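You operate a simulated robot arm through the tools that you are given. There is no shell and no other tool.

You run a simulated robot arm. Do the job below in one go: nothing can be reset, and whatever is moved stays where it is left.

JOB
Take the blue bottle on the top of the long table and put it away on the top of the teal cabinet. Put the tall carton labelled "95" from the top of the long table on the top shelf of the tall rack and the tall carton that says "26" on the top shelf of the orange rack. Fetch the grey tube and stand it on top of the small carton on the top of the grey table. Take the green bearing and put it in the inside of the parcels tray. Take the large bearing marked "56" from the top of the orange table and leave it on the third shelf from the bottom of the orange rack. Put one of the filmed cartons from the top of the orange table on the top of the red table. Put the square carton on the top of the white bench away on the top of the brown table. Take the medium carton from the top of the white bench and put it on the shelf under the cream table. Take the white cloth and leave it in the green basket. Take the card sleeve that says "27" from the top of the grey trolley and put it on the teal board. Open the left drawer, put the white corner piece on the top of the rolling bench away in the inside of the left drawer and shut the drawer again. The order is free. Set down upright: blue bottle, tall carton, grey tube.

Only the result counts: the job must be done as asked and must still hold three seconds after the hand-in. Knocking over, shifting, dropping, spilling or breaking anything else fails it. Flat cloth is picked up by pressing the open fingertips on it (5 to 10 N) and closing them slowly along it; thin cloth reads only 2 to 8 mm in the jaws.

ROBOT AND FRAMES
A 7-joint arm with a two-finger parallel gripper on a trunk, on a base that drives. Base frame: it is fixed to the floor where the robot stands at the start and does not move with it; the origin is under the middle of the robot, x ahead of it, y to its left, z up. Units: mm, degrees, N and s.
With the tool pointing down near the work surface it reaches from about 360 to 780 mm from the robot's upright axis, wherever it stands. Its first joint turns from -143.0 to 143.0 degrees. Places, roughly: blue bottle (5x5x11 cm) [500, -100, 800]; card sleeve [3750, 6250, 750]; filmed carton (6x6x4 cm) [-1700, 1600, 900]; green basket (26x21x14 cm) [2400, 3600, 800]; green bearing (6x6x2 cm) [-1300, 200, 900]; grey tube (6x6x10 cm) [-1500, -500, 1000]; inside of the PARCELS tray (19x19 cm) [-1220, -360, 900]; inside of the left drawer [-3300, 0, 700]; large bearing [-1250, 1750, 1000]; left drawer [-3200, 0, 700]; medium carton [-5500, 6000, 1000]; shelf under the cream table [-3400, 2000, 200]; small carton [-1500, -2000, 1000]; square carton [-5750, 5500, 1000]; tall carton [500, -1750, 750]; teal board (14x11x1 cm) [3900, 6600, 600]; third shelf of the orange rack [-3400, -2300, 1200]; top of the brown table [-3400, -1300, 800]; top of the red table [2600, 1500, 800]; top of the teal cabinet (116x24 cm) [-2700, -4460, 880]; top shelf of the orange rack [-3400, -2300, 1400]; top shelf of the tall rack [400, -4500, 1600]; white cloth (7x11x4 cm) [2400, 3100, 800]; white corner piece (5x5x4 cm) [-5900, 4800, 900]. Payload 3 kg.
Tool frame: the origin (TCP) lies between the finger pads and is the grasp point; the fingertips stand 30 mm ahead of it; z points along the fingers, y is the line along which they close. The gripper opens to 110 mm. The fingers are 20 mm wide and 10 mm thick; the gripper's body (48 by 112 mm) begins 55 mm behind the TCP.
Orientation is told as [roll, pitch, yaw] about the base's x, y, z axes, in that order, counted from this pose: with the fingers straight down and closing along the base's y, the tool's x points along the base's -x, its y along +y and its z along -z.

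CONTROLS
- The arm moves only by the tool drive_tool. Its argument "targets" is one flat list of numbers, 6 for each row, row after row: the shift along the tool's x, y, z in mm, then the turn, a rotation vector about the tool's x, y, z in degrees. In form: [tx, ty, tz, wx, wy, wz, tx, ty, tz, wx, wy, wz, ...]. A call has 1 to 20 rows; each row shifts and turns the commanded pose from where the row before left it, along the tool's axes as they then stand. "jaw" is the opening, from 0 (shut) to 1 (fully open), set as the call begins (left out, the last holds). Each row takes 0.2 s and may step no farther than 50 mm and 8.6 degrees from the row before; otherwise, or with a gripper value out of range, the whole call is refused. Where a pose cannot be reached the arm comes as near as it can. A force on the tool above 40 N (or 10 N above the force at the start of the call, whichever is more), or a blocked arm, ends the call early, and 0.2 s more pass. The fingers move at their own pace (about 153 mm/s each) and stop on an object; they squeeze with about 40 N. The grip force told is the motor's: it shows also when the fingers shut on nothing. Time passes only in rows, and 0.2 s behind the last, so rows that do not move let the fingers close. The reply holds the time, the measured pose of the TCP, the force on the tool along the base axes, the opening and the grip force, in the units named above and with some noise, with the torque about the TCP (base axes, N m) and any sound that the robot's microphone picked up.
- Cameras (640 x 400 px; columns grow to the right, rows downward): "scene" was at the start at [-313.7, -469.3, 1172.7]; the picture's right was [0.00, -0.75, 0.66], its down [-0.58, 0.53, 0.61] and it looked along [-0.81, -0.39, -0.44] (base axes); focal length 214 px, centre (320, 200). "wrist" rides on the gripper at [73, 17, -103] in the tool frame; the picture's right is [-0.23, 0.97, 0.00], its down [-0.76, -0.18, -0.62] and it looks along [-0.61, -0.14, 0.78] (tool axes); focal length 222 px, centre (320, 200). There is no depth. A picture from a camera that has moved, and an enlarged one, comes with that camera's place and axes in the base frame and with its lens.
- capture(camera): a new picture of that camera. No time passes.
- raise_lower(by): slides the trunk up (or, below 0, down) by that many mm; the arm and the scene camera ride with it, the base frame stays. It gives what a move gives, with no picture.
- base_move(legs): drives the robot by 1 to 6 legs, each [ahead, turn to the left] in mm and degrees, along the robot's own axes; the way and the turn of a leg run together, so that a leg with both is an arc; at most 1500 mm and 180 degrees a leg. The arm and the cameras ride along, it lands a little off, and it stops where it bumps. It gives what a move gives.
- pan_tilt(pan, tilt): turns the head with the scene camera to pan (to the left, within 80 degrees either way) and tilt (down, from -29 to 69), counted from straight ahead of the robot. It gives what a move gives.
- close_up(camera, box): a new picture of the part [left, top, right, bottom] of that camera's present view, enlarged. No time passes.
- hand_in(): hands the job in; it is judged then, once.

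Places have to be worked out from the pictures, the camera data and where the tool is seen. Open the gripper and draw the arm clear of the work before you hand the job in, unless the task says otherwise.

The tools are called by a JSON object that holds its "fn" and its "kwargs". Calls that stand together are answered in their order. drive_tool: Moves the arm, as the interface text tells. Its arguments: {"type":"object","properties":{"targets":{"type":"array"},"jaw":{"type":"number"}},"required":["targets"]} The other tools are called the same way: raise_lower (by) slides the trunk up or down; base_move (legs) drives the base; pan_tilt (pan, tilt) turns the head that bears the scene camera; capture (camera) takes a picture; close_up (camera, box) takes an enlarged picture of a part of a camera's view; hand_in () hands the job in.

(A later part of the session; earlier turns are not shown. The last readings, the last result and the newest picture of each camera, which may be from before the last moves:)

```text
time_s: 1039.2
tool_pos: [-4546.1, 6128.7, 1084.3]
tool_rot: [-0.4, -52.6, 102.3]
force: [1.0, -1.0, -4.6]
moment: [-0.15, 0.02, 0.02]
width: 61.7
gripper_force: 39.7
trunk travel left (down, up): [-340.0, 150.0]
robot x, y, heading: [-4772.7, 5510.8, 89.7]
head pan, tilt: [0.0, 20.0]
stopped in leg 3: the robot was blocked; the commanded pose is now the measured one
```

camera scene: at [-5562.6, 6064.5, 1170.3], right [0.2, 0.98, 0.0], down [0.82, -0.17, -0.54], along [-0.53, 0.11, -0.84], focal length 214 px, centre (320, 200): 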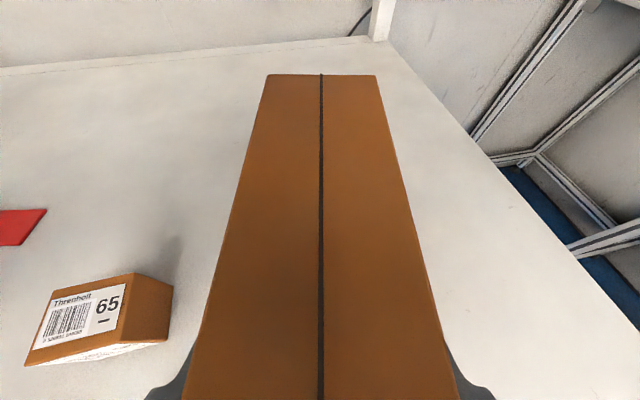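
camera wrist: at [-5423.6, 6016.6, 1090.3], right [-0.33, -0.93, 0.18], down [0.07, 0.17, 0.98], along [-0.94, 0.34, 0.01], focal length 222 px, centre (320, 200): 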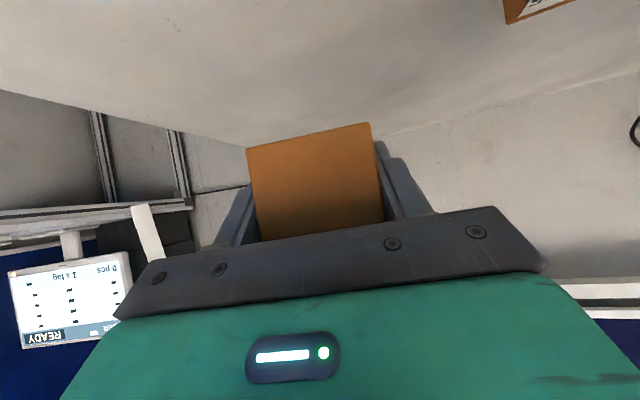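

I continue the turn in separate steps.

{"fn": "base_move", "kwargs": {"legs": [[0, -40]]}}

{"fn": "base_move", "kwargs": {"legs": [[0, -40]]}}

{"fn": "base_move", "kwargs": {"legs": [[0, -35]]}}

```text
time_s: 1041.8
tool_pos: [-4205.6, 5844.1, 1085.6]
tool_rot: [-0.5, -52.8, 63.1]
force: [0.2, 0.2, -3.3]
moment: [-0.16, 0.11, 0.02]
width: 61.9
gripper_force: 39.9
trunk travel left (down, up): [-340.0, 150.0]
robot x, y, heading: [-4792.5, 5527.3, 50.2]
head pan, tilt: [0.0, 20.0]
stopped in leg 1: the robot was blocked; the commanded pose is now the measured one
```

```text
time_s: 1044.1
tool_pos: [-4130.7, 5406.1, 1086.8]
tool_rot: [-0.6, -52.7, 23.9]
force: [-0.2, 0.1, -3.5]
moment: [-0.05, 0.21, 0.03]
width: 61.9
gripper_force: 39.9
trunk travel left (down, up): [-340.0, 150.0]
robot x, y, heading: [-4790.2, 5549.8, 11.2]
head pan, tilt: [0.0, 20.0]
stopped in leg 1: the robot was blocked; the commanded pose is now the measured one
```

```text
time_s: 1046.2
tool_pos: [-4342.2, 5050.6, 1084.8]
tool_rot: [-0.6, -52.7, -11.4]
force: [-0.8, -0.4, -3.5]
moment: [0.04, 0.23, 0.04]
width: 61.7
gripper_force: 40.1
trunk travel left (down, up): [-340.0, 150.0]
robot x, y, heading: [-4787.6, 5574.4, -24.7]
head pan, tilt: [0.0, 20.0]
```

Now heading -25°. I drive to the corridor at about (-2500,4450), then turn south.

{"fn": "base_move", "kwargs": {"legs": [[0, -1.5], [1500, 0], [1030, 0]]}}

{"fn": "base_move", "kwargs": {"legs": [[0, -35]]}}

{"fn": "base_move", "kwargs": {"legs": [[0, -30]]}}

```text
time_s: 1059.0
tool_pos: [-2081.9, 3925.4, 1086.1]
tool_rot: [-0.6, -52.7, -12.5]
force: [0.3, 0.4, -3.6]
moment: [0.08, 0.22, -0.01]
width: 61.9
gripper_force: 39.8
trunk travel left (down, up): [-340.0, 150.0]
robot x, y, heading: [-2512.7, 4461.3, -25.6]
head pan, tilt: [0.0, 20.0]
```

```text
time_s: 1061.0
tool_pos: [-2462.7, 3770.5, 1087.8]
tool_rot: [-0.6, -52.7, -47.4]
force: [0.0, -0.6, -3.1]
moment: [0.14, 0.17, 0.04]
width: 61.9
gripper_force: 39.9
trunk travel left (down, up): [-340.0, 150.0]
robot x, y, heading: [-2495.5, 4469.1, -60.4]
head pan, tilt: [0.0, 20.0]
```

```text
time_s: 1062.9
tool_pos: [-2810.2, 3845.3, 1087.2]
tool_rot: [-0.5, -52.6, -76.9]
force: [0.3, 0.3, -3.8]
moment: [0.2, 0.06, 0.01]
width: 61.6
gripper_force: 39.5
trunk travel left (down, up): [-340.0, 150.0]
robot x, y, heading: [-2474.7, 4468.1, -89.8]
head pan, tilt: [0.0, 20.0]
```

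I look to the right-front to see the row with the cream table before driving along it.

{"fn": "pan_tilt", "kwargs": {"pan": -35, "tilt": -20}}

{"fn": "capture", "kwargs": {"camera": "scene"}}

```text
time_s: 1064.0
tool_pos: [-2811.1, 3846.0, 1087.6]
tool_rot: [-0.5, -52.7, -77.1]
force: [-0.8, 0.9, -3.9]
moment: [0.18, 0.06, 0.0]
width: 62.1
gripper_force: 39.9
trunk travel left (down, up): [-340.0, 150.0]
robot x, y, heading: [-2474.0, 4468.9, -89.8]
head pan, tilt: [-35.0, -20.0]
```

```text
taken
camera scene: at [-2847.2, 3808.8, 1241.0], right [-0.9, 0.27, 0.35], down [-0.27, 0.3, -0.92], along [-0.35, -0.92, -0.19], focal length 214 px, centre (320, 200)
```

scene: 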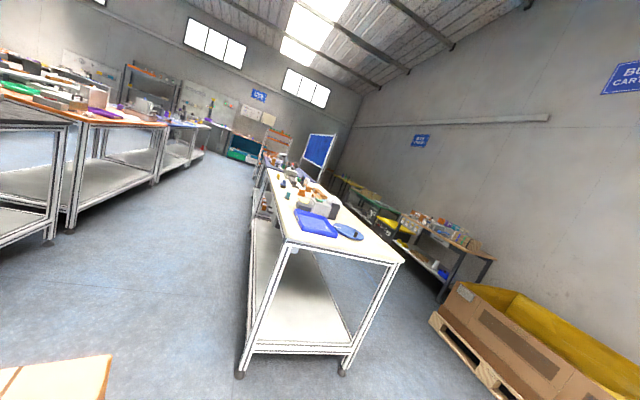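

The cream table's north end is open (x -3777…-3117, y≈2895) with its lower shelf at z≈170. I centre the arm and drive to a spot north of it, facing south.

{"fn": "drive_tool", "kwargs": {"targets": [0, 42, 0, 5.13, 0, 3.9, 0, 42, 0, 5.13, 0, 3.9, 0, 42, 0, 0, 0, 0, 0, 42, 0, 0, 0, 0, 0, 42, 0, 0, 0, 0, 0, 42, 0, 0, 0, 0, 0, 42, 0, 0, 0, 0, 0, 42, 0, 0, 0, 0]}}

{"fn": "base_move", "kwargs": {"legs": [[0, -44]]}}

{"fn": "base_move", "kwargs": {"legs": [[1350, 0]]}}

{"fn": "base_move", "kwargs": {"legs": [[0, 44]]}}

{"fn": "pan_tilt", "kwargs": {"pan": 0, "tilt": 10}}

{"fn": "capture", "kwargs": {"camera": "scene"}}

```text
time_s: 1065.8
tool_pos: [-2477.3, 3858.2, 1085.1]
tool_rot: [-0.5, -52.8, -89.9]
force: [-0.5, 0.7, -3.5]
moment: [0.23, -0.05, 0.05]
width: 61.9
gripper_force: 40.0
trunk travel left (down, up): [-340.0, 150.0]
robot x, y, heading: [-2474.5, 4465.1, -89.4]
head pan, tilt: [-35.0, -20.0]
```

```text
time_s: 1068.3
tool_pos: [-2899.7, 4033.1, 1085.4]
tool_rot: [-0.6, -52.6, -134.0]
force: [1.0, 0.2, -3.4]
moment: [0.13, -0.17, -0.01]
width: 61.9
gripper_force: 39.8
trunk travel left (down, up): [-340.0, 150.0]
robot x, y, heading: [-2448.9, 4449.8, -133.8]
head pan, tilt: [-35.0, -20.0]
```

```text
time_s: 1075.1
tool_pos: [-3830.2, 3049.8, 1086.3]
tool_rot: [-0.7, -52.7, -133.6]
force: [-0.5, -0.2, -3.3]
moment: [0.15, -0.17, -0.01]
width: 62.2
gripper_force: 40.0
trunk travel left (down, up): [-340.0, 150.0]
robot x, y, heading: [-3386.4, 3467.7, -133.5]
head pan, tilt: [-35.0, -20.0]
```

```text
time_s: 1077.5
tool_pos: [-3413.5, 2857.0, 1087.1]
tool_rot: [-0.6, -52.7, -89.6]
force: [-0.5, 0.5, -3.0]
moment: [0.21, -0.02, 0.02]
width: 61.8
gripper_force: 39.8
trunk travel left (down, up): [-340.0, 150.0]
robot x, y, heading: [-3417.7, 3467.1, -90.0]
head pan, tilt: [-35.0, -20.0]
```

```text
time_s: 1078.5
tool_pos: [-3413.6, 2856.0, 1088.9]
tool_rot: [-0.6, -52.7, -89.7]
force: [0.0, -0.5, -4.0]
moment: [0.24, 0.0, 0.02]
width: 61.8
gripper_force: 39.8
trunk travel left (down, up): [-340.0, 150.0]
robot x, y, heading: [-3419.8, 3464.7, -89.6]
head pan, tilt: [0.0, 10.0]
```

```text
taken
camera scene: at [-3414.4, 2831.1, 1185.9], right [-1.0, 0.0, 0.01], down [0.0, 0.73, -0.68], along [-0.01, -0.68, -0.73], focal length 214 px, centre (320, 200)
```

scene: 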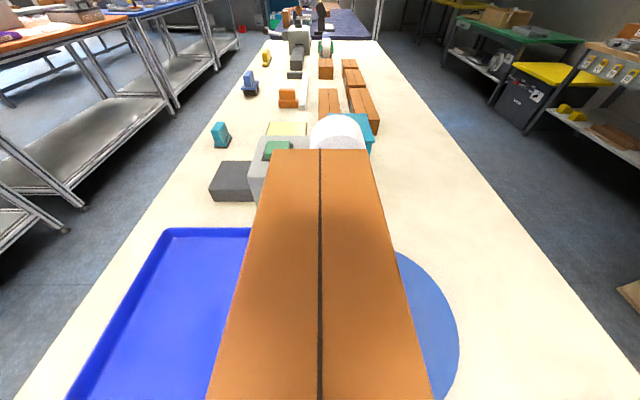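

The hand is over the table top now. I back off 205 mm so that the carton clears the table's end, then lower trunk and arm.

{"fn": "base_move", "kwargs": {"legs": [[-215, 0]]}}

{"fn": "raise_lower", "kwargs": {"by": -340}}

{"fn": "capture", "kwargs": {"camera": "scene"}}

```text
time_s: 1080.2
tool_pos: [-3414.5, 3071.1, 1088.4]
tool_rot: [-0.6, -52.6, -89.5]
force: [0.5, -0.4, -3.9]
moment: [0.25, -0.01, 0.01]
width: 61.9
gripper_force: 39.9
trunk travel left (down, up): [-340.0, 150.0]
robot x, y, heading: [-3419.3, 3675.2, -89.5]
head pan, tilt: [0.0, 10.0]
```

```text
time_s: 1083.5
tool_pos: [-3415.0, 3071.3, 747.5]
tool_rot: [-0.6, -52.8, -89.5]
force: [0.3, -0.3, -4.0]
moment: [0.19, 0.01, 0.01]
width: 61.8
gripper_force: 40.1
trunk travel left (down, up): [0.0, 490.0]
robot x, y, heading: [-3413.3, 3679.5, -89.6]
head pan, tilt: [0.0, 10.0]
```

```text
taken
camera scene: at [-3414.7, 3046.2, 846.4], right [-1.0, 0.0, 0.01], down [0.0, 0.73, -0.68], along [0.0, -0.68, -0.73], focal length 214 px, centre (320, 200)
```

scene: 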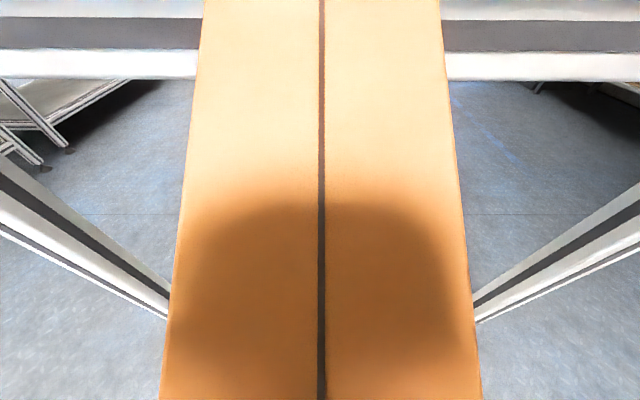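

The carton clears the table's end. I lower the arm to about z≈300 and look under the table.

{"fn": "drive_tool", "kwargs": {"targets": [35.8, 0, 27.3, 0, 0, 0, 35.8, 0, 27.3, 0, 0, 0, 35.8, 0, 27.3, 0, 0, 0, 35.8, 0, 27.3, 0, 0, 0, 35.8, 0, 27.3, 0, 0, 0, 35.8, 0, 27.3, 0, 0, 0, 35.8, 0, 27.3, 0, 0, 0, 35.8, 0, 27.3, 0, 0, 0, 35.8, 0, 27.3, 0, 0, 0]}}

{"fn": "pan_tilt", "kwargs": {"pan": 0, "tilt": -20}}

{"fn": "capture", "kwargs": {"camera": "scene"}}

{"fn": "capture", "kwargs": {"camera": "wrist"}}

```text
time_s: 1085.5
tool_pos: [-3416.3, 3070.6, 343.5]
tool_rot: [-0.5, -52.8, -89.5]
force: [-0.3, -0.9, -4.1]
moment: [0.2, -0.03, -0.03]
width: 61.7
gripper_force: 40.1
trunk travel left (down, up): [0.0, 490.0]
robot x, y, heading: [-3421.2, 3678.8, -89.7]
head pan, tilt: [0.0, 10.0]
```

```text
time_s: 1086.5
tool_pos: [-3415.1, 3071.6, 344.0]
tool_rot: [-0.6, -52.7, -89.5]
force: [0.5, 0.4, -3.8]
moment: [0.19, -0.02, -0.02]
width: 61.8
gripper_force: 39.4
trunk travel left (down, up): [0.0, 490.0]
robot x, y, heading: [-3419.7, 3684.6, -89.6]
head pan, tilt: [0.0, -20.0]
```

```text
taken
camera scene: at [-3415.8, 3031.8, 489.1], right [-1.0, 0.0, 0.01], down [-0.01, 0.3, -0.95], along [0.0, -0.95, -0.3], focal length 214 px, centre (320, 200)
```

scene: 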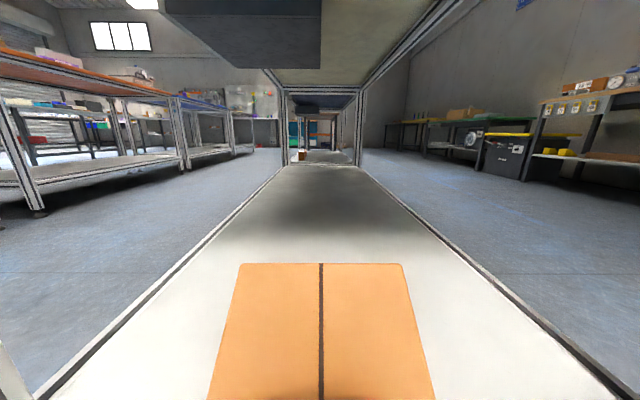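

```text
taken
camera wrist: at [-3398.4, 3196.8, 349.8], right [0.97, -0.14, 0.17], down [-0.17, 0.03, 0.98], along [-0.14, -0.99, 0.01], focal length 222 px, centre (320, 200)
```

wrist: 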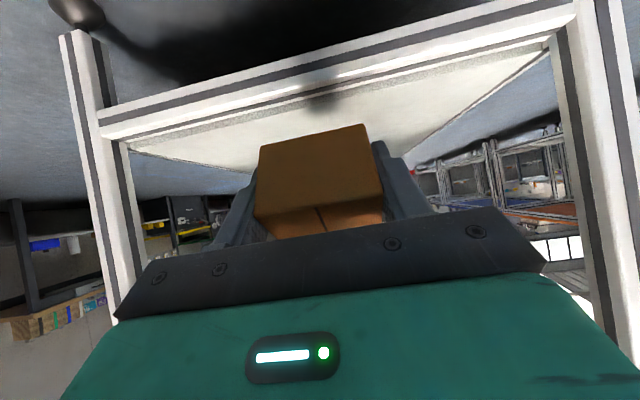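

The shelf under the table is empty and straight ahead. I drive 268 mm forward so the carton is fully over it.

{"fn": "base_move", "kwargs": {"legs": [[268, 0]]}}

{"fn": "capture", "kwargs": {"camera": "scene"}}

{"fn": "capture", "kwargs": {"camera": "wrist"}}

```text
time_s: 1088.5
tool_pos: [-3414.6, 2808.3, 343.7]
tool_rot: [-0.6, -52.5, -89.5]
force: [0.6, 0.7, -3.9]
moment: [0.2, 0.02, 0.01]
width: 61.7
gripper_force: 39.6
trunk travel left (down, up): [0.0, 490.0]
robot x, y, heading: [-3419.0, 3414.1, -89.8]
head pan, tilt: [0.0, -20.0]
stopped in leg 1: the robot was blocked; the commanded pose is now the measured one
```

```text
taken
camera scene: at [-3414.3, 2769.9, 487.7], right [-1.0, 0.0, 0.01], down [-0.01, 0.3, -0.95], along [0.0, -0.95, -0.3], focal length 214 px, centre (320, 200)
```

scene: 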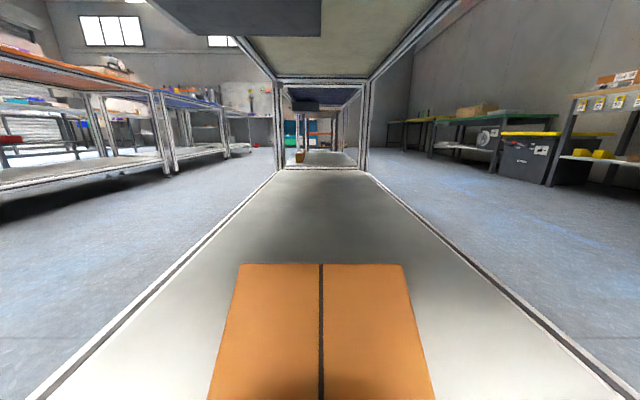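

```text
taken
camera wrist: at [-3396.8, 2935.5, 349.1], right [0.97, -0.14, 0.17], down [-0.17, 0.03, 0.98], along [-0.14, -0.99, 0.01], focal length 222 px, centre (320, 200)
```

wrist: 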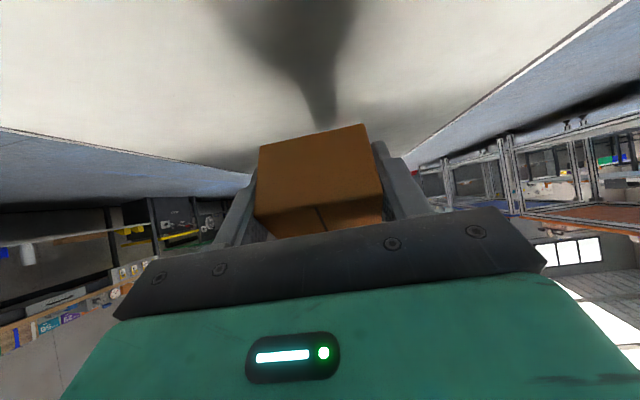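

The carton is over the shelf. I lower it stepwise.

{"fn": "drive_tool", "kwargs": {"targets": [23.9, 0, 18.2, 0, 0, 0, 23.9, 0, 18.2, 0, 0, 0, 8, 0, 6, 0, 0, 0, 8, 0, 6, 0, 0, 0]}}

{"fn": "capture", "kwargs": {"camera": "wrist"}}

```text
time_s: 1089.5
tool_pos: [-3414.8, 2808.5, 263.1]
tool_rot: [-0.5, -52.4, -89.5]
force: [-1.0, 0.4, -3.4]
moment: [0.17, 0.0, -0.04]
width: 61.8
gripper_force: 40.0
trunk travel left (down, up): [0.0, 490.0]
robot x, y, heading: [-3412.2, 3415.9, -89.7]
head pan, tilt: [0.0, -20.0]
```

```text
taken
camera wrist: at [-3397.8, 2933.9, 268.7], right [0.97, -0.14, 0.17], down [-0.17, 0.03, 0.98], along [-0.14, -0.99, 0.01], focal length 222 px, centre (320, 200)
```

wrist: 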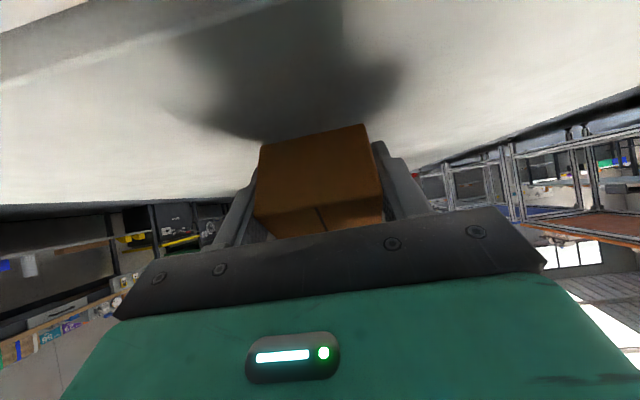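

{"fn": "drive_tool", "kwargs": {"targets": [4, 0, 3, 0, 0, 0, 4, 0, 3, 0, 0, 0, 3.2, 0, 2.4, 0, 0, 0, 3.2, 0, 2.4, 0, 0, 0]}}

```text
time_s: 1090.5
tool_pos: [-3415.2, 2808.8, 247.6]
tool_rot: [-0.6, -52.8, -89.5]
force: [-0.6, 1.3, 38.0]
moment: [0.31, -0.58, -0.07]
width: 61.9
gripper_force: 39.7
trunk travel left (down, up): [0.0, 490.0]
robot x, y, heading: [-3415.7, 3419.2, -89.4]
head pan, tilt: [0.0, -20.0]
```

Contact with the shelf (z≈221). I relieve slightly, open the jaws and withdraw.

{"fn": "drive_tool", "kwargs": {"targets": [-1.6, 0, -1.2, 0, 0, 0, 0, 0, 0, 0, 0, 0]}}

{"fn": "drive_tool", "kwargs": {"targets": [0, 0, 0, 0, 0, 0, 0, 0, 0, 0, 0, 0, -4, 0, -12, 0, 0, 0, -6, 0, -30, 0, 0, 0, 0, 0, -40, 0, 0, 0], "jaw": 0.8}}

{"fn": "base_move", "kwargs": {"legs": [[-280, 0]]}}

{"fn": "capture", "kwargs": {"camera": "scene"}}

```text
time_s: 1091.1
tool_pos: [-3416.1, 2809.7, 246.7]
tool_rot: [-0.5, -52.5, -89.5]
force: [0.3, -8.0, 15.6]
moment: [0.0, -0.62, -0.25]
width: 61.9
gripper_force: 40.0
trunk travel left (down, up): [0.0, 490.0]
robot x, y, heading: [-3413.8, 3417.1, -89.4]
head pan, tilt: [0.0, -20.0]
```

```text
time_s: 1092.3
tool_pos: [-3412.2, 2868.7, 306.7]
tool_rot: [-0.6, -52.4, -89.5]
force: [-0.8, 0.3, -0.7]
moment: [-0.01, 0.04, 0.02]
width: 88.0
gripper_force: 0.1
trunk travel left (down, up): [0.0, 490.0]
robot x, y, heading: [-3416.9, 3417.9, -89.5]
head pan, tilt: [0.0, -20.0]
```

```text
time_s: 1094.3
tool_pos: [-3412.6, 3146.2, 306.8]
tool_rot: [-0.6, -52.5, -89.3]
force: [0.2, -0.3, -0.5]
moment: [-0.03, -0.02, 0.01]
width: 88.0
gripper_force: 0.1
trunk travel left (down, up): [0.0, 490.0]
robot x, y, heading: [-3418.1, 3693.5, -89.3]
head pan, tilt: [0.0, -20.0]
```

```text
taken
camera scene: at [-3411.9, 3105.7, 451.3], right [-1.0, 0.0, 0.01], down [-0.01, 0.3, -0.95], along [0.0, -0.95, -0.3], focal length 214 px, centre (320, 200)
```

scene: 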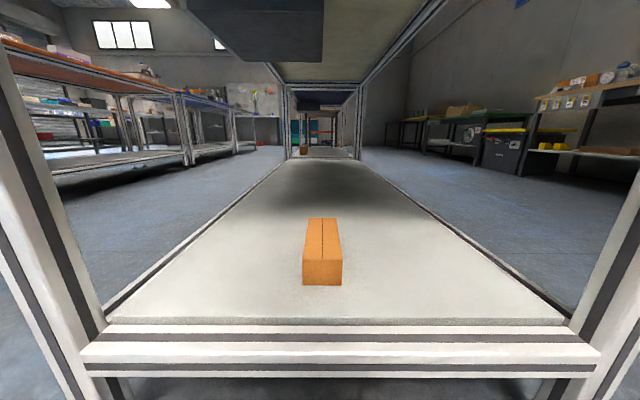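

The medium carton lies on the lower shelf. I raise arm and trunk again and drive back to the white bench for the square carton.

{"fn": "drive_tool", "kwargs": {"targets": [-35.7, 0, -27.4, 0, 0, 0, -35.7, 0, -27.4, 0, 0, 0, -35.7, 0, -27.4, 0, 0, 0, -35.7, 0, -27.4, 0, 0, 0, -35.7, 0, -27.4, 0, 0, 0, -35.7, 0, -27.4, 0, 0, 0, -35.7, 0, -27.4, 0, 0, 0, -35.7, 0, -27.4, 0, 0, 0, -35.7, 0, -27.4, 0, 0, 0, -35.7, 0, -27.4, 0, 0, 0]}}

{"fn": "raise_lower", "kwargs": {"by": 340}}

{"fn": "base_move", "kwargs": {"legs": [[-100, 0], [0, -40]]}}

{"fn": "base_move", "kwargs": {"legs": [[0, -40]]}}

{"fn": "base_move", "kwargs": {"legs": [[0, -40]]}}

```text
time_s: 1096.5
tool_pos: [-3396.4, 3105.5, 783.9]
tool_rot: [-0.5, -52.4, -89.4]
force: [0.3, 0.6, -0.9]
moment: [0.01, -0.01, 0.02]
width: 87.8
gripper_force: 0.1
out of reach, approached as far as the arm can: row 3, 4, 5
trunk travel left (down, up): [0.0, 490.0]
robot x, y, heading: [-3414.3, 3696.6, -89.7]
head pan, tilt: [0.0, -20.0]
```

```text
time_s: 1099.8
tool_pos: [-3397.4, 3105.1, 1123.4]
tool_rot: [-0.5, -52.5, -89.4]
force: [-0.5, -0.1, 0.9]
moment: [-0.01, -0.01, -0.02]
width: 88.2
gripper_force: 0.0
trunk travel left (down, up): [-340.0, 150.0]
robot x, y, heading: [-3420.3, 3696.9, -89.9]
head pan, tilt: [0.0, -20.0]
```

```text
time_s: 1102.9
tool_pos: [-3780.4, 3329.0, 1124.2]
tool_rot: [-0.6, -52.5, -129.3]
force: [0.1, 1.4, -0.2]
moment: [0.0, 0.0, 0.01]
width: 88.1
gripper_force: 0.1
trunk travel left (down, up): [-340.0, 150.0]
robot x, y, heading: [-3404.5, 3776.6, -129.7]
head pan, tilt: [0.0, -20.0]
```

```text
time_s: 1105.2
tool_pos: [-3985.4, 3683.5, 1122.6]
tool_rot: [-0.6, -52.6, -169.8]
force: [0.5, 0.0, -0.5]
moment: [0.01, -0.02, -0.03]
width: 87.8
gripper_force: 0.1
trunk travel left (down, up): [-340.0, 150.0]
robot x, y, heading: [-3403.6, 3749.2, -170.1]
head pan, tilt: [0.0, -20.0]
```

```text
time_s: 1107.5
tool_pos: [-3886.6, 4081.1, 1124.7]
tool_rot: [-0.6, -52.5, 149.4]
force: [-0.1, 0.1, 0.9]
moment: [-0.01, -0.04, 0.0]
width: 88.1
gripper_force: 0.1
trunk travel left (down, up): [-340.0, 150.0]
robot x, y, heading: [-3406.4, 3729.4, 149.0]
head pan, tilt: [0.0, -20.0]
```

I drive diagonally back to the white bench's left part.

{"fn": "base_move", "kwargs": {"legs": [[0, -13.6], [1500, 0], [640, 0]]}}

{"fn": "base_move", "kwargs": {"legs": [[0, 44]]}}

{"fn": "pan_tilt", "kwargs": {"pan": 0, "tilt": 5}}

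{"fn": "capture", "kwargs": {"camera": "scene"}}

```text
time_s: 1119.1
tool_pos: [-5336.4, 5684.9, 1124.8]
tool_rot: [-0.6, -52.5, 136.2]
force: [0.3, 0.2, -0.4]
moment: [-0.04, -0.01, 0.0]
width: 88.2
gripper_force: 0.1
trunk travel left (down, up): [-340.0, 150.0]
robot x, y, heading: [-4957.7, 5235.3, 135.9]
head pan, tilt: [0.0, -20.0]
```

```text
time_s: 1121.5
tool_pos: [-5542.6, 5293.4, 1124.7]
tool_rot: [-0.6, -52.5, -180.0]
force: [-0.2, 0.5, -0.2]
moment: [0.0, 0.01, 0.02]
width: 88.0
gripper_force: 0.0
trunk travel left (down, up): [-340.0, 150.0]
robot x, y, heading: [-4952.8, 5265.8, 179.5]
head pan, tilt: [0.0, -20.0]
```

```text
time_s: 1122.4
tool_pos: [-5542.3, 5294.7, 1126.9]
tool_rot: [-0.7, -52.5, -180.1]
force: [-0.4, 0.3, 0.1]
moment: [-0.05, 0.01, -0.02]
width: 88.3
gripper_force: 0.1
trunk travel left (down, up): [-340.0, 150.0]
robot x, y, heading: [-4951.6, 5262.7, 179.6]
head pan, tilt: [0.0, 5.0]
```

```text
taken
camera scene: at [-5575.3, 5296.5, 1231.2], right [0.01, 1.0, 0.01], down [0.68, 0.0, -0.74], along [-0.74, 0.01, -0.68], focal length 214 px, centre (320, 200)
```

scene: 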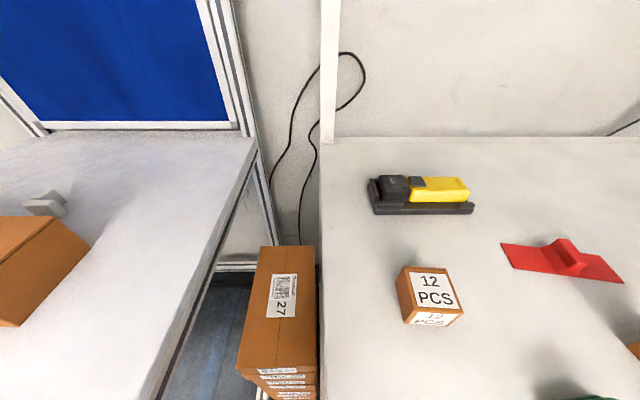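

The "12 PCS" square carton is at about (-5693,5432); I also see a white piece on the rolling bench at left. I drive 100 mm closer and move to a pre-grasp in front of the cube.

{"fn": "base_move", "kwargs": {"legs": [[100, 0]]}}

{"fn": "drive_tool", "kwargs": {"targets": [14, -27.5, 10, 0, 0, 0, 14, -27.5, 10, 0, 0, 0, 14, -27.5, 10, 0, 0, 0, 14, -27.5, 10, 0, 0, 0, 14, -27.5, 10, 0, 0, 0]}}

{"fn": "pan_tilt", "kwargs": {"pan": 0, "tilt": 20}}

{"fn": "capture", "kwargs": {"camera": "scene"}}

```text
time_s: 1123.6
tool_pos: [-5643.4, 5294.3, 1125.5]
tool_rot: [-0.6, -52.5, -179.9]
force: [0.1, 0.3, -0.7]
moment: [-0.03, 0.02, 0.03]
width: 88.0
gripper_force: 0.0
trunk travel left (down, up): [-340.0, 150.0]
robot x, y, heading: [-5056.8, 5262.0, 179.5]
head pan, tilt: [0.0, 5.0]
```

```text
time_s: 1124.8
tool_pos: [-5640.1, 5434.7, 1041.5]
tool_rot: [-0.6, -52.4, -179.9]
force: [0.1, 0.0, -0.3]
moment: [-0.01, 0.0, -0.01]
width: 87.9
gripper_force: 0.0
trunk travel left (down, up): [-340.0, 150.0]
robot x, y, heading: [-5055.8, 5265.5, 179.5]
head pan, tilt: [0.0, 5.0]
```

```text
time_s: 1125.5
tool_pos: [-5640.6, 5434.1, 1040.3]
tool_rot: [-0.6, -52.5, -179.9]
force: [-0.2, -0.5, -0.3]
moment: [0.0, -0.01, 0.02]
width: 88.0
gripper_force: 0.0
trunk travel left (down, up): [-340.0, 150.0]
robot x, y, heading: [-5057.2, 5261.6, 179.7]
head pan, tilt: [0.0, 20.0]
```

```text
taken
camera scene: at [-5658.7, 5435.7, 1126.3], right [0.01, 1.0, 0.01], down [0.84, 0.0, -0.54], along [-0.54, 0.01, -0.84], focal length 214 px, centre (320, 200)
```

scene: 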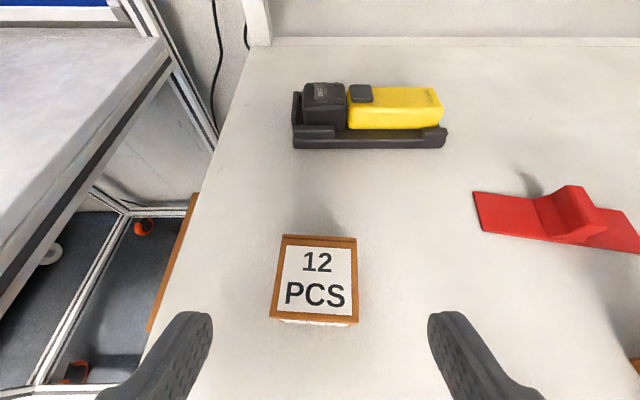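

The cube is centred ahead (56 mm). I advance to the grasp point at z≈960 and close.

{"fn": "drive_tool", "kwargs": {"targets": [10.8, 0.5, 29.9, 0, 0, 0, 10.8, 0.5, 29.9, 0, 0, 0, 9.5, 0.5, 28.5, 0, 0, 0]}}

{"fn": "drive_tool", "kwargs": {"targets": [0, 0, 0, 0, 0, 0, 0, 0, 0, 0, 0, 0, 0, 0, 0, 0, 0, 0], "jaw": 0}}

{"fn": "drive_tool", "kwargs": {"targets": [-8, 0, -6, 0, 0, 0, -24, 0, -18, 0, 0, 0, -32, 0, -25, 0, 0, 0, -32, 0, -25, 0, 0, 0]}}

{"fn": "capture", "kwargs": {"camera": "scene"}}

```text
time_s: 1126.3
tool_pos: [-5689.3, 5433.3, 963.8]
tool_rot: [-0.6, -52.4, -179.9]
force: [0.7, 0.1, 0.2]
moment: [-0.01, 0.03, -0.02]
width: 88.3
gripper_force: 0.1
trunk travel left (down, up): [-340.0, 150.0]
robot x, y, heading: [-5057.8, 5262.6, 179.6]
head pan, tilt: [0.0, 20.0]
```

```text
time_s: 1127.1
tool_pos: [-5689.9, 5432.8, 962.9]
tool_rot: [-0.6, -52.5, -179.9]
force: [-2.3, -2.0, 3.7]
moment: [-0.22, -0.04, -0.08]
width: 55.7
gripper_force: 40.0
trunk travel left (down, up): [-340.0, 150.0]
robot x, y, heading: [-5051.7, 5264.9, 179.5]
head pan, tilt: [0.0, 20.0]
```

```text
time_s: 1128.1
tool_pos: [-5691.4, 5432.0, 1082.5]
tool_rot: [-0.5, -52.3, -179.8]
force: [-0.2, -0.1, -2.5]
moment: [0.03, -0.03, 0.03]
width: 55.9
gripper_force: 39.9
trunk travel left (down, up): [-340.0, 150.0]
robot x, y, heading: [-5056.6, 5263.7, 179.3]
head pan, tilt: [0.0, 20.0]
```

```text
taken
camera scene: at [-5709.9, 5432.3, 1167.0], right [0.01, 1.0, 0.01], down [0.84, 0.0, -0.53], along [-0.53, 0.01, -0.84], focal length 214 px, centre (320, 200)
```

scene: 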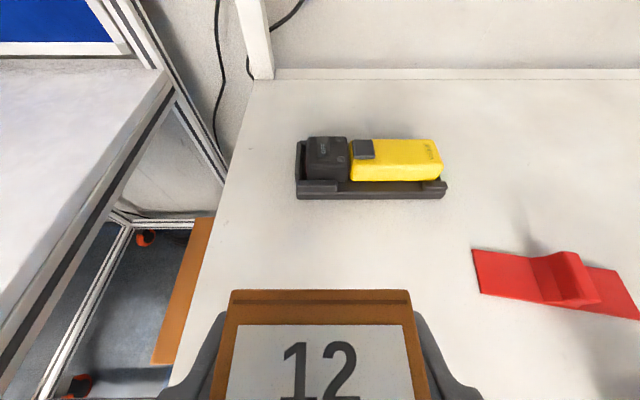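

The square carton is in the hand. I back off and turn left in steps to head for the corridor and the brown table.

{"fn": "base_move", "kwargs": {"legs": [[-350, 0], [0, 40]]}}

{"fn": "base_move", "kwargs": {"legs": [[0, 40]]}}

{"fn": "base_move", "kwargs": {"legs": [[0, 40]]}}

{"fn": "base_move", "kwargs": {"legs": [[0, 38]]}}

```text
time_s: 1132.3
tool_pos: [-5299.2, 4978.6, 1082.4]
tool_rot: [-0.6, -52.5, -139.7]
force: [-0.8, 0.1, -1.7]
moment: [-0.02, 0.04, 0.04]
width: 55.8
gripper_force: 39.7
trunk travel left (down, up): [-340.0, 150.0]
robot x, y, heading: [-4724.2, 5281.7, -140.4]
head pan, tilt: [0.0, 20.0]
```

```text
time_s: 1134.6
tool_pos: [-4966.4, 4673.8, 1083.3]
tool_rot: [-0.5, -52.6, -99.4]
force: [0.2, 0.0, -1.5]
moment: [0.03, 0.04, 0.03]
width: 55.5
gripper_force: 40.4
trunk travel left (down, up): [-340.0, 150.0]
robot x, y, heading: [-4754.1, 5280.4, -100.1]
head pan, tilt: [0.0, 20.0]
```

```text
time_s: 1136.9
tool_pos: [-4527.3, 4679.5, 1084.0]
tool_rot: [-0.5, -52.6, -59.6]
force: [0.1, -0.5, -2.1]
moment: [0.01, 0.02, 0.02]
width: 55.7
gripper_force: 39.7
trunk travel left (down, up): [-340.0, 150.0]
robot x, y, heading: [-4779.1, 5274.8, -60.5]
head pan, tilt: [0.0, 20.0]
```

```text
time_s: 1139.2
tool_pos: [-4212.7, 4960.5, 1083.0]
tool_rot: [-0.6, -52.5, -21.4]
force: [0.1, -0.5, -2.5]
moment: [0.0, 0.03, 0.01]
width: 55.7
gripper_force: 40.7
trunk travel left (down, up): [-340.0, 150.0]
robot x, y, heading: [-4788.2, 5247.7, -22.1]
head pan, tilt: [0.0, 20.0]
```

I drive to the corridor and turn south.

{"fn": "base_move", "kwargs": {"legs": [[1500, 0], [1020, 0]]}}

{"fn": "base_move", "kwargs": {"legs": [[0, -34]]}}

{"fn": "base_move", "kwargs": {"legs": [[0, -34]]}}

```text
time_s: 1151.4
tool_pos: [-1873.3, 4053.6, 1083.6]
tool_rot: [-0.6, -52.5, -19.9]
force: [-1.3, 0.6, -2.4]
moment: [0.01, 0.01, 0.03]
width: 55.7
gripper_force: 40.0
trunk travel left (down, up): [-340.0, 150.0]
robot x, y, heading: [-2451.5, 4323.1, -20.7]
head pan, tilt: [0.0, 20.0]
```

```text
time_s: 1153.5
tool_pos: [-2125.5, 3772.8, 1084.7]
tool_rot: [-0.6, -52.5, -54.3]
force: [0.0, 0.6, -1.7]
moment: [0.0, -0.03, 0.01]
width: 55.7
gripper_force: 39.9
trunk travel left (down, up): [-340.0, 150.0]
robot x, y, heading: [-2431.7, 4337.1, -54.7]
head pan, tilt: [0.0, 20.0]
```

```text
time_s: 1155.6
tool_pos: [-2492.0, 3697.4, 1085.1]
tool_rot: [-0.5, -52.4, -88.3]
force: [0.5, -0.8, -2.7]
moment: [0.01, 0.04, 0.01]
width: 55.9
gripper_force: 39.8
trunk travel left (down, up): [-340.0, 150.0]
robot x, y, heading: [-2406.5, 4335.5, -88.5]
head pan, tilt: [0.0, 20.0]
```

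{"fn": "base_move", "kwargs": {"legs": [[0, -1.5], [1500, 0], [1500, 0]]}}

{"fn": "pan_tilt", "kwargs": {"pan": -30, "tilt": -15}}

{"fn": "capture", "kwargs": {"camera": "scene"}}

```text
time_s: 1170.5
tool_pos: [-2531.5, 662.6, 1085.6]
tool_rot: [-0.4, -52.5, -89.5]
force: [-0.1, 1.3, -1.7]
moment: [0.0, 0.02, -0.01]
width: 55.9
gripper_force: 40.3
trunk travel left (down, up): [-340.0, 150.0]
robot x, y, heading: [-2434.5, 1300.3, -89.9]
head pan, tilt: [0.0, 20.0]
```

```text
time_s: 1171.6
tool_pos: [-2531.2, 662.8, 1086.9]
tool_rot: [-0.4, -52.5, -89.6]
force: [0.0, -0.4, -1.3]
moment: [0.01, 0.02, 0.04]
width: 55.8
gripper_force: 39.6
trunk travel left (down, up): [-340.0, 150.0]
robot x, y, heading: [-2430.0, 1303.2, -90.0]
head pan, tilt: [-30.0, -15.0]
```

```text
taken
camera scene: at [-2570.3, 631.7, 1229.2], right [-0.87, 0.39, 0.31], down [-0.13, 0.41, -0.9], along [-0.48, -0.82, -0.3], focal length 214 px, centre (320, 200)
```

scene: 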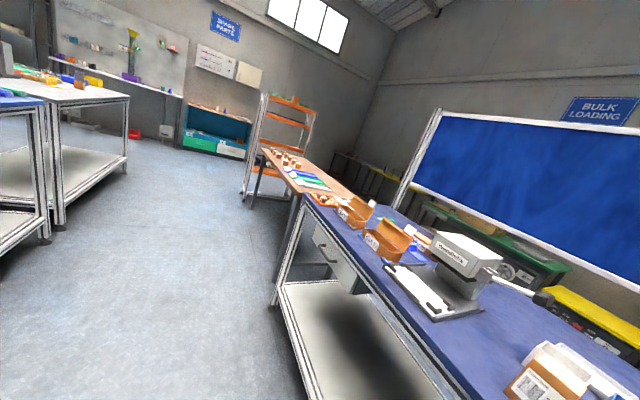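

I see the drawer under the blue bench's south end. I continue south to the brown table and turn to face it.

{"fn": "base_move", "kwargs": {"legs": [[1500, 0], [1050, 0]]}}

{"fn": "base_move", "kwargs": {"legs": [[0, -45]]}}

{"fn": "base_move", "kwargs": {"legs": [[0, -44]]}}

{"fn": "pan_tilt", "kwargs": {"pan": 0, "tilt": -10}}

{"fn": "capture", "kwargs": {"camera": "scene"}}

```text
time_s: 1184.2
tool_pos: [-2464.4, -1923.5, 1086.1]
tool_rot: [-0.5, -52.3, -87.8]
force: [-0.1, 0.5, -2.1]
moment: [0.03, 0.0, -0.02]
width: 55.8
gripper_force: 40.0
trunk travel left (down, up): [-340.0, 150.0]
robot x, y, heading: [-2384.6, -1283.0, -88.1]
head pan, tilt: [-30.0, -15.0]
```

```text
time_s: 1186.7
tool_pos: [-2891.3, -1683.1, 1087.4]
tool_rot: [-0.5, -52.4, -132.4]
force: [0.7, 0.0, -0.7]
moment: [0.03, -0.02, -0.02]
width: 56.2
gripper_force: 40.2
trunk travel left (down, up): [-340.0, 150.0]
robot x, y, heading: [-2360.8, -1304.5, -132.4]
head pan, tilt: [-30.0, -15.0]
```

```text
time_s: 1189.1
tool_pos: [-3008.4, -1209.2, 1087.0]
tool_rot: [-0.5, -52.4, -176.4]
force: [-0.2, 0.1, -1.8]
moment: [-0.01, -0.05, 0.0]
width: 55.8
gripper_force: 39.7
trunk travel left (down, up): [-340.0, 150.0]
robot x, y, heading: [-2360.9, -1336.8, -176.3]
head pan, tilt: [-30.0, -15.0]
```

```text
time_s: 1190.1
tool_pos: [-3007.3, -1209.0, 1086.7]
tool_rot: [-0.6, -52.4, -176.5]
force: [0.2, -0.3, -2.5]
moment: [0.02, -0.02, -0.02]
width: 55.8
gripper_force: 40.1
trunk travel left (down, up): [-340.0, 150.0]
robot x, y, heading: [-2364.4, -1338.1, -176.3]
head pan, tilt: [0.0, -10.0]
```

```text
taken
camera scene: at [-3048.1, -1209.6, 1215.7], right [-0.05, 1.0, 0.01], down [0.46, 0.03, -0.89], along [-0.89, -0.04, -0.46], focal length 214 px, centre (320, 200)
```

scene: 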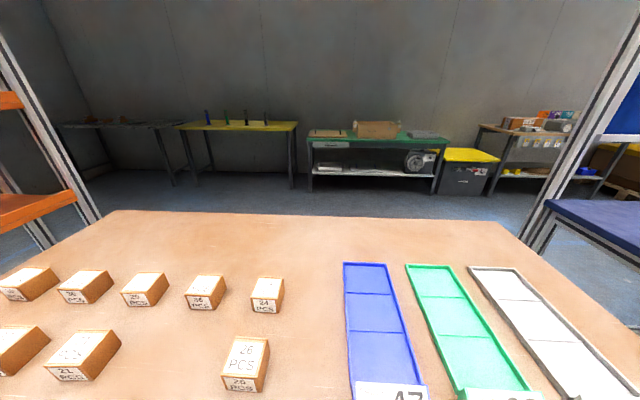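

The brown table carries two rows of small cartons at left and trays at right. I tilt the view down to see the free strip near its edge.

{"fn": "pan_tilt", "kwargs": {"pan": 0, "tilt": 20}}

{"fn": "capture", "kwargs": {"camera": "scene"}}

```text
time_s: 1191.0
tool_pos: [-3006.1, -1208.5, 1087.8]
tool_rot: [-0.5, -52.3, -176.5]
force: [-0.2, 0.5, -2.2]
moment: [-0.03, -0.01, -0.01]
width: 55.5
gripper_force: 39.6
trunk travel left (down, up): [-340.0, 150.0]
robot x, y, heading: [-2362.8, -1335.0, -176.1]
head pan, tilt: [0.0, 20.0]
```

```text
taken
camera scene: at [-3026.2, -1207.7, 1172.9], right [-0.05, 1.0, 0.01], down [0.84, 0.05, -0.54], along [-0.54, -0.02, -0.84], focal length 214 px, centre (320, 200)
```

scene: 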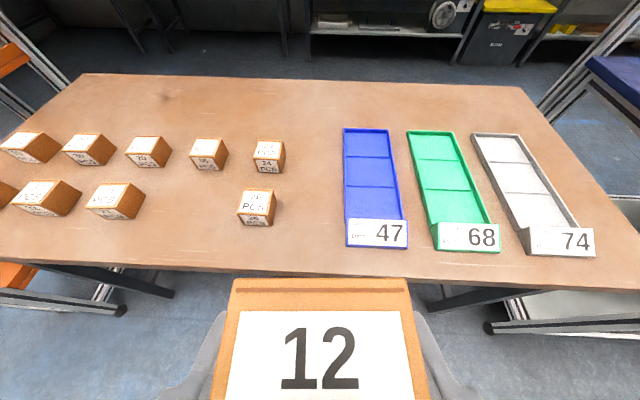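

A gap in the second carton row at about (-3230,-1497) is ~190 mm wide. I drive 320 mm forward, then move the carton above that gap.

{"fn": "base_move", "kwargs": {"legs": [[320, 0]]}}

{"fn": "drive_tool", "kwargs": {"targets": [0, 44, 0, 0, 0, 0, 0, 44, 0, 0, 0, 0, 0, 44, 0, 0, 0, 0, 0, 44, 0, 0, 0, 0, 0, 44, 0, 0, 0, 0, 27, 30, -32, 0, 0, 0, 27, 0, -32, 0, 0, 0]}}

{"fn": "capture", "kwargs": {"camera": "scene"}}

```text
time_s: 1193.1
tool_pos: [-3320.5, -1229.2, 1088.2]
tool_rot: [-0.5, -52.4, -176.5]
force: [0.9, 0.0, -2.2]
moment: [-0.01, 0.01, 0.0]
width: 55.8
gripper_force: 40.4
trunk travel left (down, up): [-340.0, 150.0]
robot x, y, heading: [-2676.6, -1358.4, -176.2]
head pan, tilt: [0.0, 20.0]
```

```text
refused: row 6 steps farther than a row can; nothing moved
```

```text
taken
camera scene: at [-3339.3, -1228.6, 1172.8], right [-0.05, 1.0, 0.01], down [0.84, 0.05, -0.54], along [-0.54, -0.02, -0.84], focal length 214 px, centre (320, 200)
```

scene: 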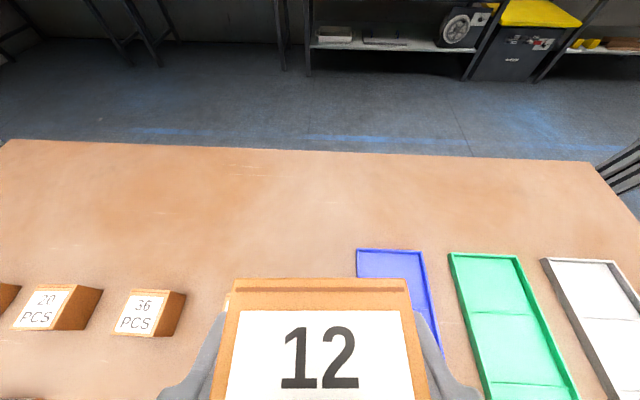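

Refused for a too-long row, but I see the table's rear half directly ahead is bare. I place it there instead: 95 mm forward, then down.

{"fn": "drive_tool", "kwargs": {"targets": [-29, 0, 37.7, 0, 0, 0, -29, 0, 37.7, 0, 0, 0, 34.3, 0, 26.4, 0, 0, 0, 34.3, 0, 26.4, 0, 0, 0, 34.3, 0, 26.4, 0, 0, 0, 34.3, 0, 26.4, 0, 0, 0]}}

{"fn": "capture", "kwargs": {"camera": "scene"}}

{"fn": "capture", "kwargs": {"camera": "wrist"}}

```text
time_s: 1194.5
tool_pos: [-3414.0, -1234.9, 910.2]
tool_rot: [-0.5, -52.4, -176.5]
force: [0.0, -0.2, -2.1]
moment: [0.03, -0.01, -0.03]
width: 55.6
gripper_force: 39.7
trunk travel left (down, up): [-340.0, 150.0]
robot x, y, heading: [-2670.4, -1358.2, -176.4]
head pan, tilt: [0.0, 20.0]
```

```text
taken
camera scene: at [-3433.7, -1234.6, 995.6], right [-0.05, 1.0, 0.01], down [0.84, 0.05, -0.54], along [-0.53, -0.02, -0.84], focal length 214 px, centre (320, 200)
```

scene: 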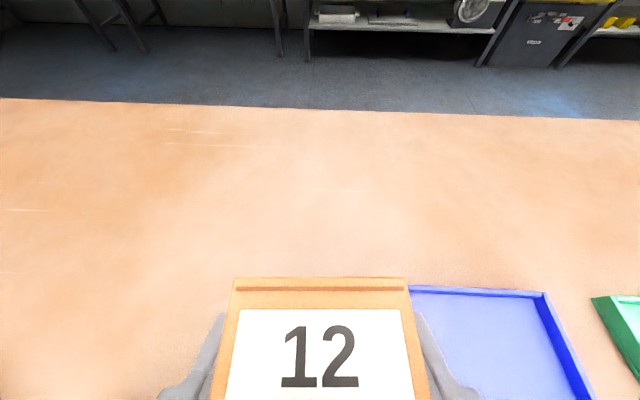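

```text
taken
camera wrist: at [-3287.3, -1245.8, 916.5], right [-0.09, -0.98, 0.17], down [0.02, 0.17, 0.98], along [-1.0, 0.09, 0.0], focal length 222 px, centre (320, 200)
```

wrist: 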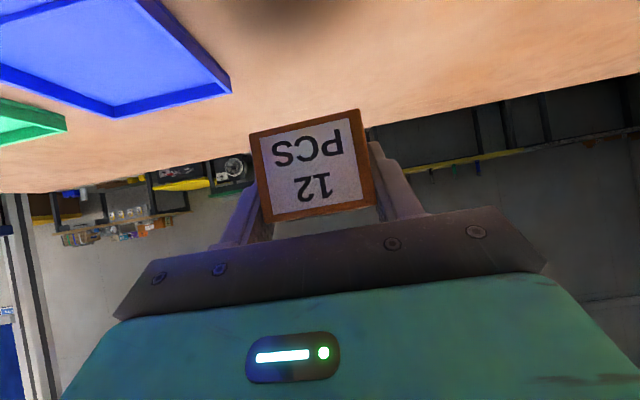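

A carton row is just left-behind of the palm, so I move another 45 mm forward before lowering.

{"fn": "drive_tool", "kwargs": {"targets": [-27.4, 0, 35.6, 0, 0, 0, 15.8, 0, 12.2, 0, 0, 0, 15.8, 0, 12.2, 0, 0, 0]}}

{"fn": "capture", "kwargs": {"camera": "wrist"}}

```text
time_s: 1195.3
tool_pos: [-3461.3, -1236.0, 872.6]
tool_rot: [-0.5, -52.4, -176.5]
force: [0.3, -1.0, -2.5]
moment: [0.06, -0.04, 0.04]
width: 55.7
gripper_force: 40.3
trunk travel left (down, up): [-340.0, 150.0]
robot x, y, heading: [-2678.8, -1358.1, -176.1]
head pan, tilt: [0.0, 20.0]
```

```text
taken
camera wrist: at [-3333.5, -1247.6, 878.6], right [-0.09, -0.98, 0.17], down [0.02, 0.17, 0.98], along [-1.0, 0.09, 0.0], focal length 222 px, centre (320, 200)
```

wrist: 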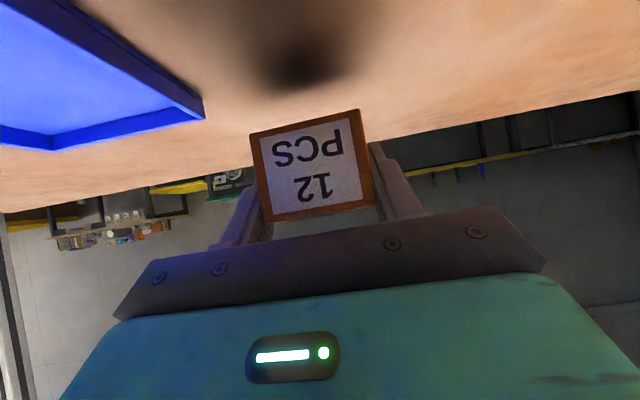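

Clear of tray and cartons. I lower to the table in small rows.

{"fn": "drive_tool", "kwargs": {"targets": [19.8, 0, 15.3, 0, 0, 0, 4, 0, 3, 0, 0, 0, 2.4, 0, 1.8, 0, 0, 0, 2.4, 0, 1.8, 0, 0, 0, 2.4, 0, 1.8, 0, 0, 0]}}

```text
time_s: 1196.5
tool_pos: [-3461.5, -1235.8, 835.6]
tool_rot: [-0.5, -52.4, -176.5]
force: [-0.1, -0.1, -2.5]
moment: [0.01, -0.03, -0.02]
width: 55.6
gripper_force: 39.7
trunk travel left (down, up): [-340.0, 150.0]
robot x, y, heading: [-2676.7, -1353.8, -176.5]
head pan, tilt: [0.0, 20.0]
```

No contact yet at 835.6; continuing in 2.5 mm rows.

{"fn": "drive_tool", "kwargs": {"targets": [2, 0, 1.5, 0, 0, 0, 2, 0, 1.5, 0, 0, 0, 2, 0, 1.5, 0, 0, 0]}}

```text
time_s: 1197.3
tool_pos: [-3460.7, -1236.1, 833.1]
tool_rot: [-0.5, -53.0, -176.4]
force: [0.2, -3.6, 29.2]
moment: [-0.61, -0.68, 0.0]
width: 55.9
gripper_force: 39.2
trunk travel left (down, up): [-340.0, 150.0]
robot x, y, heading: [-2680.2, -1359.7, -176.3]
head pan, tilt: [0.0, 20.0]
```

Contact with the table. I release and withdraw.

{"fn": "drive_tool", "kwargs": {"targets": [-1.2, 0, -0.9, 0, 0, 0, 0, 0, 0, 0, 0, 0]}}

{"fn": "drive_tool", "kwargs": {"targets": [0, 0, 0, 0, 0, 0, 0, 0, 0, 0, 0, 0, 0, 0, -15, 0, 0, 0, 0, 0, -30, 0, 0, 0, -20, 0, -40, 0, 0, 0, -30, 0, -35, 0, 0, 0, -30, 0, -35, 0, 0, 0], "jaw": 0.72}}

{"fn": "capture", "kwargs": {"camera": "scene"}}

```text
time_s: 1197.9
tool_pos: [-3460.8, -1235.4, 832.2]
tool_rot: [-0.6, -52.6, -176.4]
force: [-12.3, -3.1, 32.7]
moment: [-0.47, 0.3, -0.11]
width: 55.9
gripper_force: 39.5
trunk travel left (down, up): [-340.0, 150.0]
robot x, y, heading: [-2679.0, -1357.6, -176.4]
head pan, tilt: [0.0, 20.0]
```

```text
time_s: 1199.5
tool_pos: [-3386.8, -1232.5, 986.0]
tool_rot: [-0.6, -52.3, -176.5]
force: [0.0, 0.6, -1.1]
moment: [0.0, 0.01, 0.05]
width: 79.3
gripper_force: 0.1
trunk travel left (down, up): [-340.0, 150.0]
robot x, y, heading: [-2676.8, -1356.6, -176.2]
head pan, tilt: [0.0, 20.0]
```

```text
taken
camera scene: at [-3405.3, -1232.2, 1071.7], right [-0.05, 1.0, 0.01], down [0.84, 0.05, -0.54], along [-0.53, -0.02, -0.84], focal length 214 px, centre (320, 200)
```

scene: 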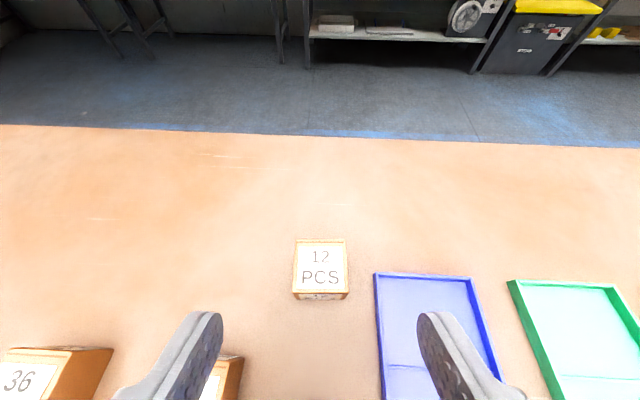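

The square carton stands on the brown table. Now the drawer: I retract the arm, back off, and drive north to the blue bench's drawer.

{"fn": "drive_tool", "kwargs": {"targets": [-35.6, 0, -27.5, 0, 0, 0, -35.6, 0, -27.5, 0, 0, 0, 27.5, 0, -35.6, 0, 0, 0, 27.5, 0, -35.6, 0, 0, 0]}}

{"fn": "base_move", "kwargs": {"legs": [[-320, 0], [0, -43]]}}

{"fn": "base_move", "kwargs": {"legs": [[0, -43]]}}

{"fn": "base_move", "kwargs": {"legs": [[1400, 0]]}}

{"fn": "base_move", "kwargs": {"legs": [[0, 45]]}}

{"fn": "base_move", "kwargs": {"legs": [[0, 44]]}}

{"fn": "capture", "kwargs": {"camera": "scene"}}

```text
time_s: 1200.5
tool_pos: [-3294.7, -1227.6, 1078.9]
tool_rot: [-0.5, -52.4, -176.6]
force: [-0.6, 0.6, 0.2]
moment: [0.02, -0.03, 0.0]
width: 79.0
gripper_force: 0.0
trunk travel left (down, up): [-340.0, 150.0]
robot x, y, heading: [-2675.9, -1358.2, -176.2]
head pan, tilt: [0.0, 20.0]
```

```text
time_s: 1204.7
tool_pos: [-2729.5, -821.5, 1078.8]
tool_rot: [-0.5, -52.4, 141.1]
force: [0.0, -0.6, 0.3]
moment: [-0.01, -0.03, -0.02]
width: 79.2
gripper_force: 0.0
trunk travel left (down, up): [-340.0, 150.0]
robot x, y, heading: [-2372.4, -1358.3, 141.2]
head pan, tilt: [0.0, 20.0]
```

```text
time_s: 1207.1
tool_pos: [-2261.9, -721.8, 1079.7]
tool_rot: [-0.6, -52.4, 97.4]
force: [-0.9, -0.9, 0.3]
moment: [-0.01, 0.0, -0.05]
width: 78.9
gripper_force: 0.1
trunk travel left (down, up): [-340.0, 150.0]
robot x, y, heading: [-2404.1, -1354.9, 97.7]
head pan, tilt: [0.0, 20.0]
```

```text
time_s: 1214.1
tool_pos: [-2446.1, 666.7, 1080.2]
tool_rot: [-0.5, -52.4, 97.1]
force: [0.0, 0.1, 0.5]
moment: [0.01, -0.03, 0.02]
width: 79.3
gripper_force: 0.1
trunk travel left (down, up): [-340.0, 150.0]
robot x, y, heading: [-2594.9, 32.8, 97.5]
head pan, tilt: [0.0, 20.0]
```

```text
time_s: 1216.6
tool_pos: [-2931.9, 586.5, 1082.0]
tool_rot: [-0.6, -52.5, 141.3]
force: [0.0, 0.0, 0.1]
moment: [0.02, -0.01, -0.01]
width: 79.1
gripper_force: 0.0
trunk travel left (down, up): [-340.0, 150.0]
robot x, y, heading: [-2575.5, 55.2, 141.8]
head pan, tilt: [0.0, 20.0]
```

```text
time_s: 1219.1
tool_pos: [-3199.1, 189.6, 1080.8]
tool_rot: [-0.6, -52.4, -174.6]
force: [-0.2, 0.1, 0.3]
moment: [0.0, -0.01, 0.01]
width: 79.1
gripper_force: 0.1
trunk travel left (down, up): [-340.0, 150.0]
robot x, y, heading: [-2576.2, 84.6, -174.4]
head pan, tilt: [0.0, 20.0]
```

```text
taken
camera scene: at [-3218.6, 189.4, 1165.9], right [-0.09, 1.0, 0.01], down [0.84, 0.08, -0.54], along [-0.53, -0.04, -0.84], focal length 214 px, centre (320, 200)
```

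scene: 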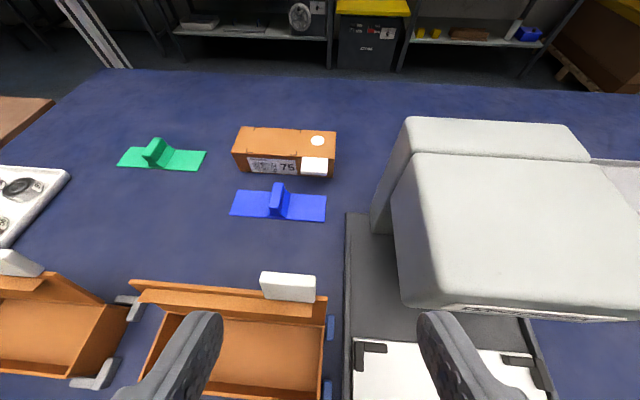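

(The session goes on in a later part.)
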